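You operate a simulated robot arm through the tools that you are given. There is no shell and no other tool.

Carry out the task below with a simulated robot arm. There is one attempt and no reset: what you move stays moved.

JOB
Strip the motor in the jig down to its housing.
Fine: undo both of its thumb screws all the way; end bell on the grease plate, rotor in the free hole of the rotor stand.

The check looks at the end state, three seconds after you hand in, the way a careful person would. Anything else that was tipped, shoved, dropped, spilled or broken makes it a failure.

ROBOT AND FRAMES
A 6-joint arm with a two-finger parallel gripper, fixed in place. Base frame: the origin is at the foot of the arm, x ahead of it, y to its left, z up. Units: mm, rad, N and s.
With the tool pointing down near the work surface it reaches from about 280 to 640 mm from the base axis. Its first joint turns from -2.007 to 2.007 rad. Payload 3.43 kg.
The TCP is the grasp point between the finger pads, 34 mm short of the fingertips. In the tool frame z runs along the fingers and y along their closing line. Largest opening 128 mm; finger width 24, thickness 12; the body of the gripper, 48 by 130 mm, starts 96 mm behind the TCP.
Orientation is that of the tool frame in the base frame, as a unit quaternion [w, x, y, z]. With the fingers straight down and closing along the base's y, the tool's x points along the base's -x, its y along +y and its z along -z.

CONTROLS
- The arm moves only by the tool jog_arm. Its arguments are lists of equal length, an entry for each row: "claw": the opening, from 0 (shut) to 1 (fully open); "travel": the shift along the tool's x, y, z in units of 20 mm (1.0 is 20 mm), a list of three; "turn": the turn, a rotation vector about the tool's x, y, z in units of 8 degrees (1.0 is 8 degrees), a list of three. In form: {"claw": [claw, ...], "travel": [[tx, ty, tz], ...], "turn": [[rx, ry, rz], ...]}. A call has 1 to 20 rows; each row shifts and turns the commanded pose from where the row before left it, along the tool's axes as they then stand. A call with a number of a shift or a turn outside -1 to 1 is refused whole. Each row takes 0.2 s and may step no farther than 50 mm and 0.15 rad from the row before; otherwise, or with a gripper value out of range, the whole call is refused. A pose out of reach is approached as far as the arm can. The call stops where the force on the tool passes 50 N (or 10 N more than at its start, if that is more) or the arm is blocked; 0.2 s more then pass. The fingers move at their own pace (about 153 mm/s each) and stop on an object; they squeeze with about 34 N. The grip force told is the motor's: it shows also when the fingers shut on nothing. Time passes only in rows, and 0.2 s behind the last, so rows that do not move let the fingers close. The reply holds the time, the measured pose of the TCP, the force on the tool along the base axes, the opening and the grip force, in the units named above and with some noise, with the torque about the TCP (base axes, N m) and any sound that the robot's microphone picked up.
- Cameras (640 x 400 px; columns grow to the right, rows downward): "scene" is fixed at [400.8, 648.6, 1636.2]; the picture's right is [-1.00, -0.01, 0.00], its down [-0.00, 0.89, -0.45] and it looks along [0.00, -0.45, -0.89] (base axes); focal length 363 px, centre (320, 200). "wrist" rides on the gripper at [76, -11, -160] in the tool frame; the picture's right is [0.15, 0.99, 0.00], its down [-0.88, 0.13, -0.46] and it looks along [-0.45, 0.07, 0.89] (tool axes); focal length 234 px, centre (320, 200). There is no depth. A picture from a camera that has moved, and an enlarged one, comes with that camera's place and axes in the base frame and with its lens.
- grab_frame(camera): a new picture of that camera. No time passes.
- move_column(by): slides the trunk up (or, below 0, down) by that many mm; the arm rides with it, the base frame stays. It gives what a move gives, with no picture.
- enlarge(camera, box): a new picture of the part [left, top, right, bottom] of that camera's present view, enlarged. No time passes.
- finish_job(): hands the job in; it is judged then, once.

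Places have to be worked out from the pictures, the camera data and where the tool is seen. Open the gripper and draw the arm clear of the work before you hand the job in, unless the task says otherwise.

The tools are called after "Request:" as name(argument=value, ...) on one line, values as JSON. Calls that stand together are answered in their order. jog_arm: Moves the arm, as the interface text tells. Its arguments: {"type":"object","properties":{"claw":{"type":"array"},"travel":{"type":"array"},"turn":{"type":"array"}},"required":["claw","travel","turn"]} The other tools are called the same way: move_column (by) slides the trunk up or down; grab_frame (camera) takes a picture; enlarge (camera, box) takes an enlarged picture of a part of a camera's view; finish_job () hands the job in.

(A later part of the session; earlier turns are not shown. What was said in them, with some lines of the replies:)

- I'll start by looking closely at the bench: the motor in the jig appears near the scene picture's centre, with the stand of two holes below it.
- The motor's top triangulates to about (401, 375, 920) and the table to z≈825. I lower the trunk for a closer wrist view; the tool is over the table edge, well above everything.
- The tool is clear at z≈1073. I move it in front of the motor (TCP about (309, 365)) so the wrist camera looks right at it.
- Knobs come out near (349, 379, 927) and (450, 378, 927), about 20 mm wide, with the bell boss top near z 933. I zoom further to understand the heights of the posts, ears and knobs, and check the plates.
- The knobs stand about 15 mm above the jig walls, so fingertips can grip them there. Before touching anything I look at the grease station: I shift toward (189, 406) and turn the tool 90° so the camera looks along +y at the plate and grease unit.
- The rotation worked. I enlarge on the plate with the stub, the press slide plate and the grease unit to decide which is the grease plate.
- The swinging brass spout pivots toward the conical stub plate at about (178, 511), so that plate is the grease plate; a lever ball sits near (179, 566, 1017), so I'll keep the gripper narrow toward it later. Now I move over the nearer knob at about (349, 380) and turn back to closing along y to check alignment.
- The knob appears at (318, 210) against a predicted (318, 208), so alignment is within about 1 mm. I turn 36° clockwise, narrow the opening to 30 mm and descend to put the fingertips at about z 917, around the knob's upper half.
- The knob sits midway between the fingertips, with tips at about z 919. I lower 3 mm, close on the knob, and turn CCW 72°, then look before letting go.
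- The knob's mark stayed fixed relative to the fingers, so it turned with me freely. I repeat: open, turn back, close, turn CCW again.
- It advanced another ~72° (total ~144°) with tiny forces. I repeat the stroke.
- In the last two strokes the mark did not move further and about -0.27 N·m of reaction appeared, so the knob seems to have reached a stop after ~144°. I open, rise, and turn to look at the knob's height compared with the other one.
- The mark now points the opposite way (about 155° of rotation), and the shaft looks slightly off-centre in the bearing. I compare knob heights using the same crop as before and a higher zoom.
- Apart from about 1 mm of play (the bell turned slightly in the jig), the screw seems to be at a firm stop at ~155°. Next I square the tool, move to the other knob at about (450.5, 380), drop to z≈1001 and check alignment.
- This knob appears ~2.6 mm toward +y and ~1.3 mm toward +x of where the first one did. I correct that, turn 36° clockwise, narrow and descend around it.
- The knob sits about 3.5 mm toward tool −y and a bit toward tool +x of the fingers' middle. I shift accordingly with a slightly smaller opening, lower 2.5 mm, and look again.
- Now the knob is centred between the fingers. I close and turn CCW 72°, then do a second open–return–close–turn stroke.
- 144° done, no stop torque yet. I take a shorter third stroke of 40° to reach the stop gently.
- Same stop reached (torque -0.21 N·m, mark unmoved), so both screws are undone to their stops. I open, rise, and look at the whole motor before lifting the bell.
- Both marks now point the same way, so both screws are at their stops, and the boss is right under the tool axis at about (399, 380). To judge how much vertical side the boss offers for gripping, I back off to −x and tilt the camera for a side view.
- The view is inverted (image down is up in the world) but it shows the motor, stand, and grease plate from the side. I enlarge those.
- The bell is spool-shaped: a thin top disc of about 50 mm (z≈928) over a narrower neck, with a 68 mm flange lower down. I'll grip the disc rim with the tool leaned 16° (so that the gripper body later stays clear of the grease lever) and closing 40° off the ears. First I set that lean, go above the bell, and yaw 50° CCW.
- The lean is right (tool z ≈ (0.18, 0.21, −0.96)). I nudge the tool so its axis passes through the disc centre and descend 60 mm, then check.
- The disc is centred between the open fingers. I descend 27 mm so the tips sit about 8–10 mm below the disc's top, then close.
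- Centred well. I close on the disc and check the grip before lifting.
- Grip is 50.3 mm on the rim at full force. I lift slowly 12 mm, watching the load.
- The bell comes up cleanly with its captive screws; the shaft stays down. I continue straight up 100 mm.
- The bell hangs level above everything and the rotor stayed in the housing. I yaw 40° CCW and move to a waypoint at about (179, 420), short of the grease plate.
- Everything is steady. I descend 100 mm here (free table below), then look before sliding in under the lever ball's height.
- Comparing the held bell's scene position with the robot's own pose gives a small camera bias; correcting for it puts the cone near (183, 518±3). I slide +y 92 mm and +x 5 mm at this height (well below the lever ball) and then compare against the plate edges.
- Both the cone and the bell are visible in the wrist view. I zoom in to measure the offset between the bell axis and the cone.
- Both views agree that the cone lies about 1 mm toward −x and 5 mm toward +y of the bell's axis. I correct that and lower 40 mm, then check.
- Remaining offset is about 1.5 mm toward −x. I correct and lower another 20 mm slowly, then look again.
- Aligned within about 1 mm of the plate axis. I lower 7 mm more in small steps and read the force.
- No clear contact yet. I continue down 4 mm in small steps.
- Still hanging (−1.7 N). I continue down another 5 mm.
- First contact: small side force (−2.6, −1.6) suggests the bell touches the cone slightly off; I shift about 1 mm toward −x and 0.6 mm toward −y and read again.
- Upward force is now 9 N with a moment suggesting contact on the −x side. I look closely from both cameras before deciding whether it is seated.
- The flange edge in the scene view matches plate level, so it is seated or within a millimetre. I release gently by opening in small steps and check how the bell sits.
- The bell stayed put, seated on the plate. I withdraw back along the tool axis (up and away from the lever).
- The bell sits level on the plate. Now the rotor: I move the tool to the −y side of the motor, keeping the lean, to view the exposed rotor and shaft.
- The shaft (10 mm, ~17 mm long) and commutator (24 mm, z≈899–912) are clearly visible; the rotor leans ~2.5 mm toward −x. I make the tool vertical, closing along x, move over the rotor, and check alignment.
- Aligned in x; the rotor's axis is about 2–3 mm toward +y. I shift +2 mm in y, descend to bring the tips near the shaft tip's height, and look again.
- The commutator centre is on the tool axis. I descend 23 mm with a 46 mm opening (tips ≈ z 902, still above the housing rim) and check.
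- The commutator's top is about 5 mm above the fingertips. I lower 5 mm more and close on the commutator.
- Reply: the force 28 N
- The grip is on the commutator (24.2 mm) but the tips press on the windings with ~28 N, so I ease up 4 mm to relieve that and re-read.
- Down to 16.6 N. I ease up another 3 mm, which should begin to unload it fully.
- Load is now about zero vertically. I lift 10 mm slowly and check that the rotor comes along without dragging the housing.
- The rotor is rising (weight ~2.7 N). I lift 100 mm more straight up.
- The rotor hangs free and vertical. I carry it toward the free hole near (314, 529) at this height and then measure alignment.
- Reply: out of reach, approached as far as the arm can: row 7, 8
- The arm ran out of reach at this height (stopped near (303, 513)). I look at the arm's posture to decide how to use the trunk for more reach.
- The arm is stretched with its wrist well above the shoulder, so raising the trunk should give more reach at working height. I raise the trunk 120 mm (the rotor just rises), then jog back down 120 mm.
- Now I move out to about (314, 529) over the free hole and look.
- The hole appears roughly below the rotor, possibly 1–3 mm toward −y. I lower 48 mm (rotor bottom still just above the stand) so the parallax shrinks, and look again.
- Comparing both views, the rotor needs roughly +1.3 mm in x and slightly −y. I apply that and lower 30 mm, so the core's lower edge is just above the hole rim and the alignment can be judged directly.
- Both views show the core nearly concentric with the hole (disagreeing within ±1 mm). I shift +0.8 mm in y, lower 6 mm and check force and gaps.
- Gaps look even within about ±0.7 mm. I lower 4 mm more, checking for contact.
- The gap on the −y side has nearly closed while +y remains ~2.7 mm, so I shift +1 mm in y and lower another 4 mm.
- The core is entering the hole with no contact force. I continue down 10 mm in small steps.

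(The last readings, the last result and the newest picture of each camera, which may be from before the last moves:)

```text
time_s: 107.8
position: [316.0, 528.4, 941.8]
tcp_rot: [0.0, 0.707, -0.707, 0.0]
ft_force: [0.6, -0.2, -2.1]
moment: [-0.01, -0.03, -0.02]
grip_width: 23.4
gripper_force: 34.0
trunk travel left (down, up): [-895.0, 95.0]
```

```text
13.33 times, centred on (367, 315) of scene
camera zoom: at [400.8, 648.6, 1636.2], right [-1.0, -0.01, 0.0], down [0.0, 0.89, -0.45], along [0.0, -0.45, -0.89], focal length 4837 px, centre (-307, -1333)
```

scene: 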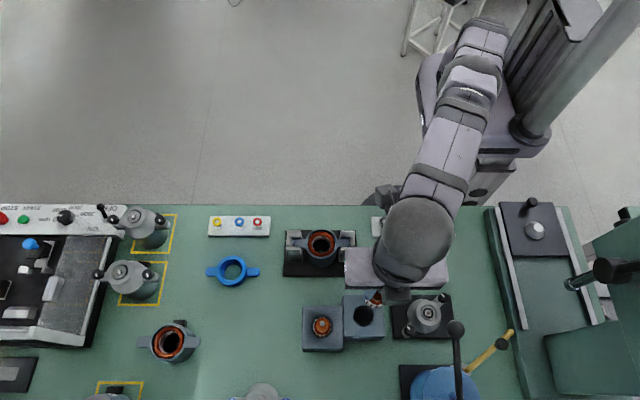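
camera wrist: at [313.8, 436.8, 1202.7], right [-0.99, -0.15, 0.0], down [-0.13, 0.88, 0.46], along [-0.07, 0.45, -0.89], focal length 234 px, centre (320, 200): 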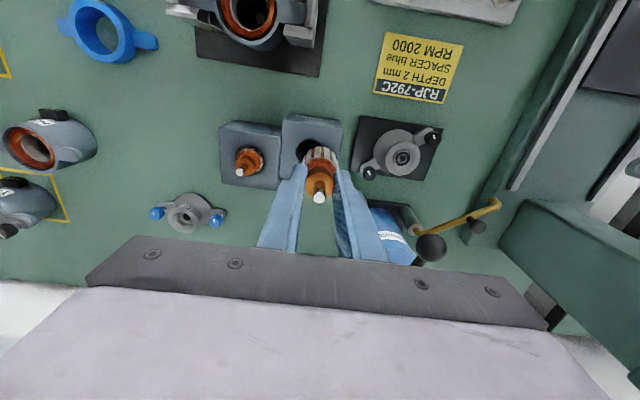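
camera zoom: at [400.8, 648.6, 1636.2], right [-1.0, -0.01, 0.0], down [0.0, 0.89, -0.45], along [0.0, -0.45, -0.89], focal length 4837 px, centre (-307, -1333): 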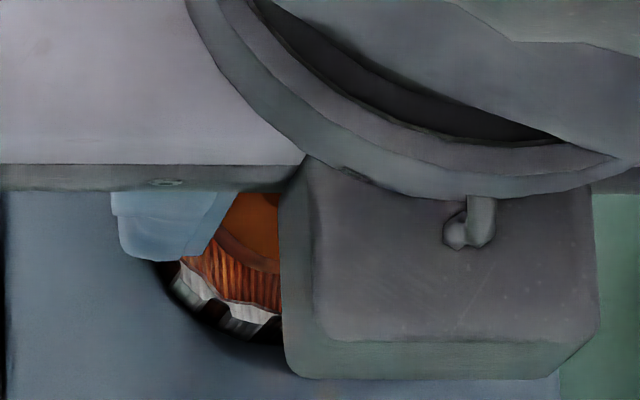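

The rotor has drifted about 1.3 mm toward +x relative to the hole (right gap larger). I correct −1.3 mm in x and read the force.

Request:
jog_arm(claw=[0.1, 0.1], travel=[[0, 0.06, 0], [0, 0, 0]], turn=[[0, 0, 0], [0, 0, 0]])

Request:
enlarge(camera="wrist", box=[280, 120, 360, 180])

Request:
enlarge(camera="scene", box=[351, 300, 383, 330])

```text
time_s: 108.5
position: [315.4, 528.4, 941.3]
tcp_rot: [0.0, 0.707, -0.707, 0.0]
ft_force: [0.0, 1.0, -2.8]
moment: [-0.03, -0.01, 0.02]
grip_width: 23.4
gripper_force: 33.9
trunk travel left (down, up): [-895.0, 95.0]
```

```text
6.67 times, centred on (320, 150) of wrist
camera zoom: at [325.4, 452.6, 1101.5], right [-0.99, -0.15, 0.0], down [-0.13, 0.88, 0.46], along [-0.07, 0.45, -0.89], focal length 1561 px, centre (320, 533)
```

zoom: 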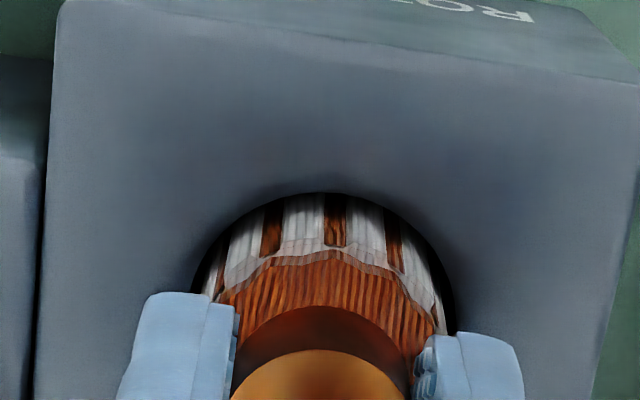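

```text
13.33 times, centred on (367, 315) of scene
camera zoom: at [400.8, 648.6, 1636.2], right [-1.0, -0.01, 0.0], down [0.0, 0.89, -0.45], along [0.0, -0.45, -0.89], focal length 4837 px, centre (-307, -1333)
```

zoom: 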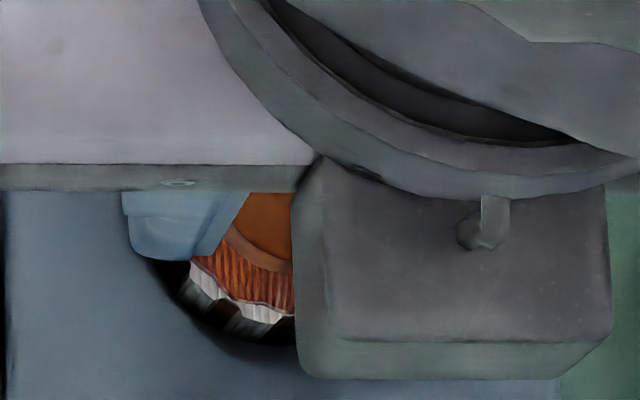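

Centred again and inside the hole. I lower 4 mm and then another 4 mm, watching for seating.

Request:
jog_arm(claw=[0.1, 0.1, 0.1], travel=[[0, 0, 0.1], [0, 0, 0.1], [0, 0, 0]], turn=[[0, 0, 0], [0, 0, 0], [0, 0, 0]])

Request:
jog_arm(claw=[0.1, 0.1, 0.1], travel=[[0, 0, 0.08], [0, 0, 0.08], [0, 0, 0]], turn=[[0, 0, 0], [0, 0, 0], [0, 0, 0]])

Request:
enlarge(camera="wrist", box=[240, 100, 400, 220])

Request:
enlarge(camera="scene", box=[351, 300, 383, 330])

```text
time_s: 109.2
position: [313.4, 528.8, 939.5]
tcp_rot: [-0.001, 0.707, -0.707, 0.001]
ft_force: [0.5, -0.1, -2.7]
moment: [-0.03, 0.0, -0.01]
grip_width: 23.3
gripper_force: 34.1
trunk travel left (down, up): [-895.0, 95.0]
```

```text
time_s: 110.0
position: [314.1, 529.3, 933.8]
tcp_rot: [0.0, 0.707, -0.707, 0.0]
ft_force: [0.4, 0.3, -2.0]
moment: [0.04, 0.0, 0.02]
grip_width: 23.2
gripper_force: 34.2
trunk travel left (down, up): [-895.0, 95.0]
```

```text
3.33 times, centred on (320, 160) of wrist
camera zoom: at [324.7, 452.4, 1094.3], right [-0.99, -0.15, 0.0], down [-0.13, 0.88, 0.46], along [-0.07, 0.45, -0.89], focal length 781 px, centre (320, 333)
```

zoom: 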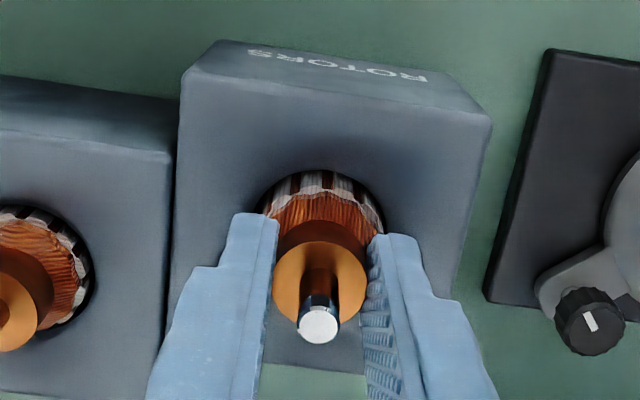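

```text
13.33 times, centred on (367, 315) of scene
camera zoom: at [400.8, 648.6, 1636.2], right [-1.0, -0.01, 0.0], down [0.0, 0.89, -0.45], along [0.0, -0.45, -0.89], focal length 4837 px, centre (-307, -1333)
```

zoom: 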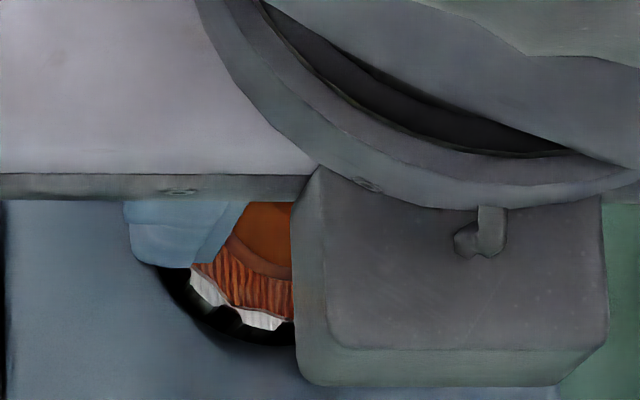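

No contact yet; the core still stands a few mm proud. I keep lowering by 3 mm steps with readings.

Request:
jog_arm(claw=[0.1, 0.1, 0.1], travel=[[0, 0, 0.075], [0, 0, 0.075], [0, 0, 0]], turn=[[0, 0, 0], [0, 0, 0], [0, 0, 0]])

Request:
jog_arm(claw=[0.1, 0.1, 0.1], travel=[[0, 0, 0.05], [0, 0, 0.05], [0, 0, 0]], turn=[[0, 0, 0], [0, 0, 0], [0, 0, 0]])

Request:
enlarge(camera="wrist", box=[240, 100, 400, 220])

Request:
enlarge(camera="wrist", box=[190, 120, 350, 240])

```text
time_s: 110.8
position: [313.0, 527.8, 931.5]
tcp_rot: [0.0, -0.706, 0.708, 0.0]
ft_force: [-0.1, 0.1, -2.7]
moment: [0.01, 0.01, 0.03]
grip_width: 23.4
gripper_force: 34.1
trunk travel left (down, up): [-895.0, 95.0]
```

```text
time_s: 111.7
position: [314.1, 529.2, 931.7]
tcp_rot: [-0.001, 0.707, -0.707, -0.002]
ft_force: [-0.1, -0.5, 4.6]
moment: [-0.06, -0.02, -0.04]
grip_width: 23.1
gripper_force: 34.1
trunk travel left (down, up): [-895.0, 95.0]
```

```text
3.33 times, centred on (320, 160) of wrist
camera zoom: at [325.0, 451.4, 1090.8], right [-0.99, -0.15, 0.0], down [-0.13, 0.88, 0.46], along [-0.07, 0.45, -0.89], focal length 781 px, centre (320, 333)
```

zoom: 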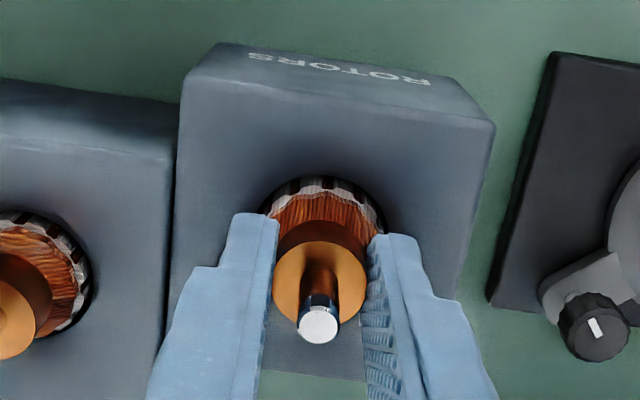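

```text
3.33 times, centred on (270, 180) of wrist
camera zoom: at [325.0, 451.4, 1090.8], right [-0.99, -0.15, 0.0], down [-0.13, 0.88, 0.46], along [-0.07, 0.45, -0.89], focal length 781 px, centre (487, 267)
```

zoom: 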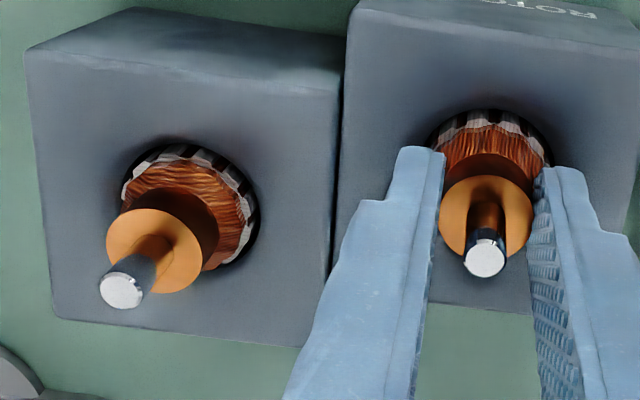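

Contact of ~+5 N at the same depth as the neighbouring rotor, so it's seated. I release by opening to 40 mm.

Request:
jog_arm(claw=[0.2, 0.22, 0.26, 0.31], travel=[[0, 0, 0], [0, 0, 0], [0, 0, 0], [0, 0, 0]], turn=[[0, 0, 0], [0, 0, 0], [0, 0, 0], [0, 0, 0]])

Request:
enlarge(camera="wrist", box=[240, 100, 400, 220])

```text
time_s: 112.7
position: [313.7, 527.9, 931.0]
tcp_rot: [0.001, 0.708, -0.706, 0.0]
ft_force: [0.4, 0.2, 0.0]
moment: [-0.01, 0.04, -0.01]
grip_width: 39.6
gripper_force: 0.0
trunk travel left (down, up): [-895.0, 95.0]
```

```text
3.33 times, centred on (320, 160) of wrist
camera zoom: at [325.1, 451.7, 1089.7], right [-0.99, -0.15, 0.0], down [-0.13, 0.88, 0.46], along [-0.07, 0.45, -0.89], focal length 781 px, centre (320, 333)
```

zoom: 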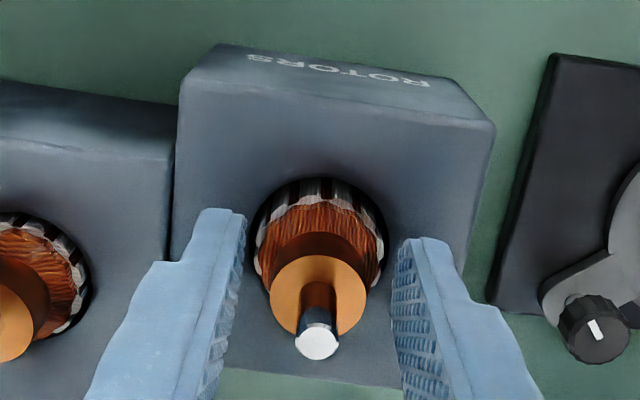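

The rotor stands in the hole by itself. I retract straight up 100 mm and then back toward −y, and inspect everything.

Request:
jog_arm(claw=[0.31, 0.31, 0.31, 0.31, 0.31, 0.31, 0.31, 0.31, 0.31, 0.31, 0.31, 0.31], travel=[[0, 0, -0.5], [0, 0, -0.7], [0, 0, -0.7], [0, 0, -0.8], [0, 0, -0.8], [0, 0, -0.8], [0, 0, -0.7], [0.9, 0, 0], [0.9, 0, 0], [0.9, 0, 0], [0.9, 0, 0], [0.9, 0, 0]], turn=[[0, 0, 0], [0, 0, 0], [0, 0, 0], [0, 0, 0], [0, 0, 0], [0, 0, 0], [0, 0, 0], [0, 0, 0], [0, 0, 0], [0, 0, 0], [0, 0, 0], [0, 0, 0]])

Request:
grab_frame(camera="wrist")

Request:
grab_frame(camera="scene")

```text
time_s: 115.2
position: [311.7, 438.5, 1028.3]
tcp_rot: [-0.001, 0.707, -0.707, 0.0]
ft_force: [0.9, 0.3, -0.4]
moment: [-0.02, 0.0, -0.01]
grip_width: 39.7
gripper_force: 0.1
trunk travel left (down, up): [-895.0, 95.0]
```

```text
taken
camera wrist: at [324.0, 362.7, 1186.9], right [-0.99, -0.15, 0.0], down [-0.13, 0.88, 0.46], along [-0.07, 0.45, -0.89], focal length 234 px, centre (320, 200)
```

wrist: 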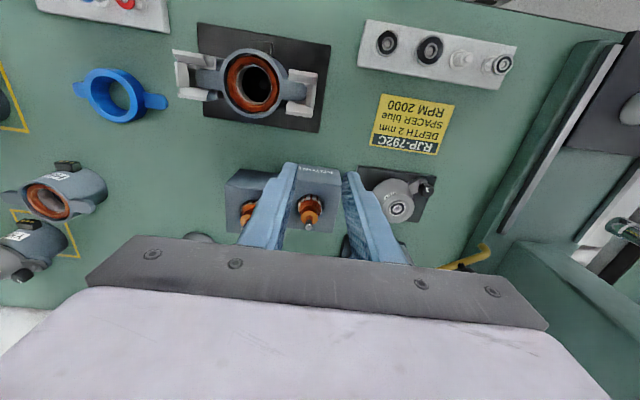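

```text
taken
```

scene: 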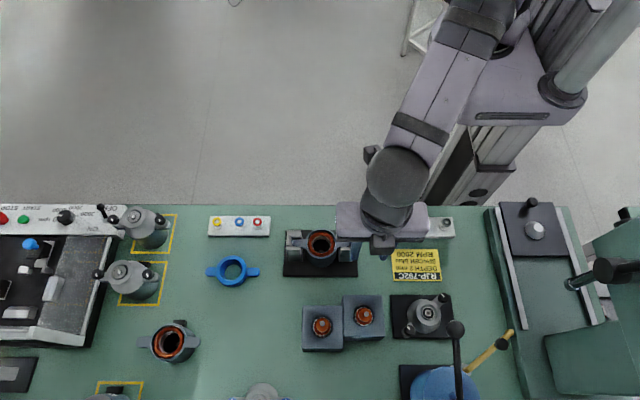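

All looks undisturbed. I draw the arm up and back off the bench, open the gripper fully, and take a final close look.

Request:
jog_arm(claw=[0.31, 0.31, 0.31, 0.31, 0.31, 0.5, 0.8, 1, 1], travel=[[0.9, 0, -0.8], [0.9, 0, -0.8], [0.9, 0, -0.8], [0.9, 0, -0.8], [0.9, 0, -0.8], [0.9, 0, -0.8], [0.9, 0, -0.8], [0.9, 0, -0.8], [0, 0, 0]], turn=[[0, 0, 0], [0, 0, 0], [0, 0, 0], [0, 0, 0], [0, 0, 0], [0, 0, 0], [0, 0, 0], [0, 0, 0], [0, 0, 0]])

Request:
enlarge(camera="scene", box=[295, 280, 391, 355])

Request:
enlarge(camera="scene", box=[375, 270, 475, 350])

Request:
enlarge(camera="scene", box=[280, 222, 360, 272])

Request:
grab_frame(camera="scene")

```text
time_s: 117.2
position: [312.6, 296.6, 1159.3]
tcp_rot: [0.0, -0.707, 0.707, -0.001]
ft_force: [0.4, 0.5, 0.6]
moment: [-0.03, 0.0, 0.0]
grip_width: 128.0
gripper_force: 0.1
trunk travel left (down, up): [-895.0, 95.0]
```

```text
5.33 times, centred on (343, 318) of scene
camera zoom: at [400.8, 648.6, 1636.2], right [-1.0, -0.01, 0.0], down [0.0, 0.89, -0.45], along [0.0, -0.45, -0.89], focal length 1935 px, centre (197, -427)
```

zoom: 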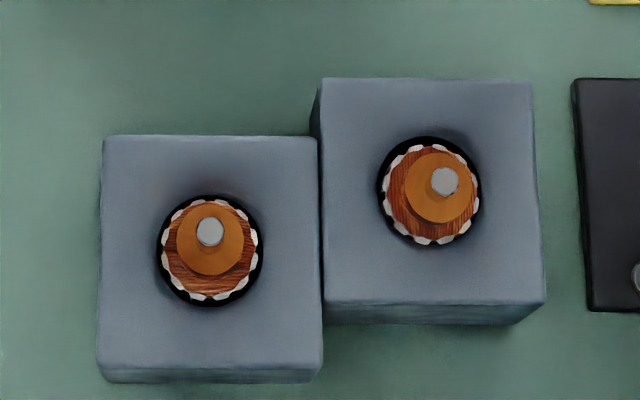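

```text
5.00 times, centred on (425, 310) of scene
camera zoom: at [400.8, 648.6, 1636.2], right [-1.0, -0.01, 0.0], down [0.0, 0.89, -0.45], along [0.0, -0.45, -0.89], focal length 1814 px, centre (-205, -350)
```

zoom: 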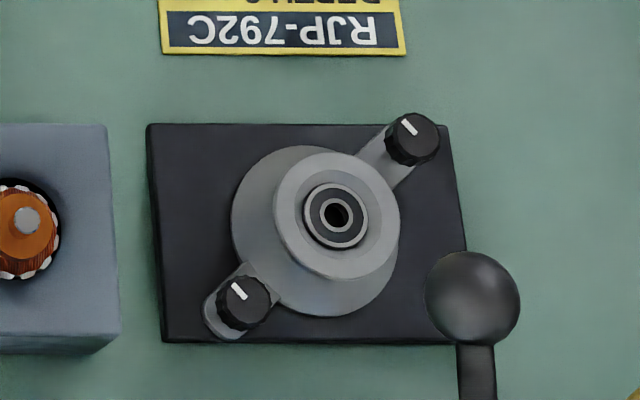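

```text
8.00 times, centred on (320, 247) of scene
camera zoom: at [400.8, 648.6, 1636.2], right [-1.0, -0.01, 0.0], down [0.0, 0.89, -0.45], along [0.0, -0.45, -0.89], focal length 2902 px, centre (320, -176)
```

zoom: 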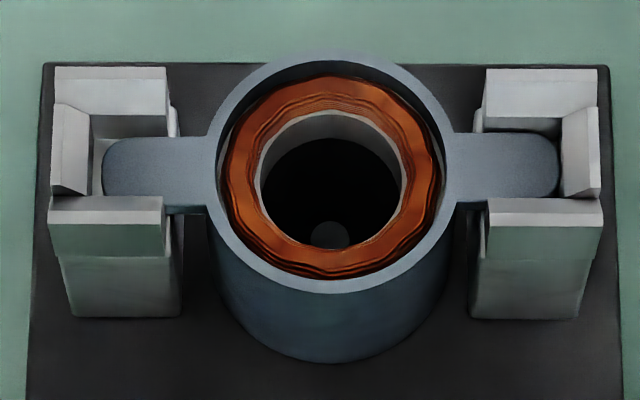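

```text
taken
```

scene: 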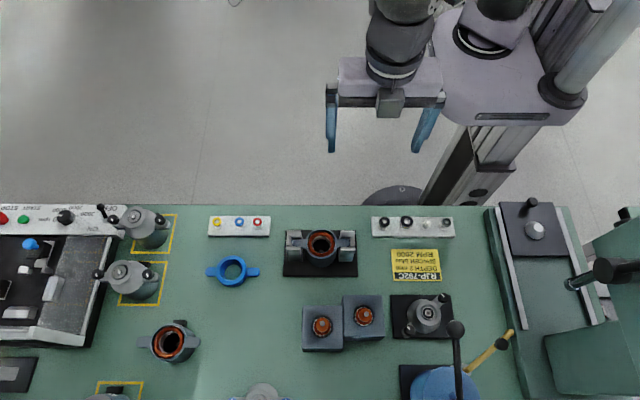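

Everything checks out: the housing in the jig is empty, the bell with both screws undone sits on the grease plate, the rotor stands in the formerly free hole, nothing else has moved, and the arm is clear with the gripper open. I hand the job in.

Request:
finish_job()

```text
The job is handed in.
```

The motor in the jig is stripped to its housing, and I have handed the job in. I haven't seen the result of the check.

- **Thumb screws:** I turned both counter-clockwise about 150° until they hit a firm stop. I took that stop as fully undone, because the end bell then lifted off freely with both screws still captive in it.
- **End bell:** It sits level over the cone of the black plate beside the grease unit. That plate has no label. I took it as the grease plate because the grease spout swings out toward it.
- **Rotor:** It stands in the formerly free hole of the rotor stand, at the same depth as the rotor next to it. It leans very slightly.
- **Rest of the bench:** In the last pictures nothing else looked moved, and the arm was clear of the work with the gripper fully open.

While I was gripping the rotor, the fingertips pressed on its windings with about 28 N for a moment. I eased off before lifting and saw no damage in the pictures.
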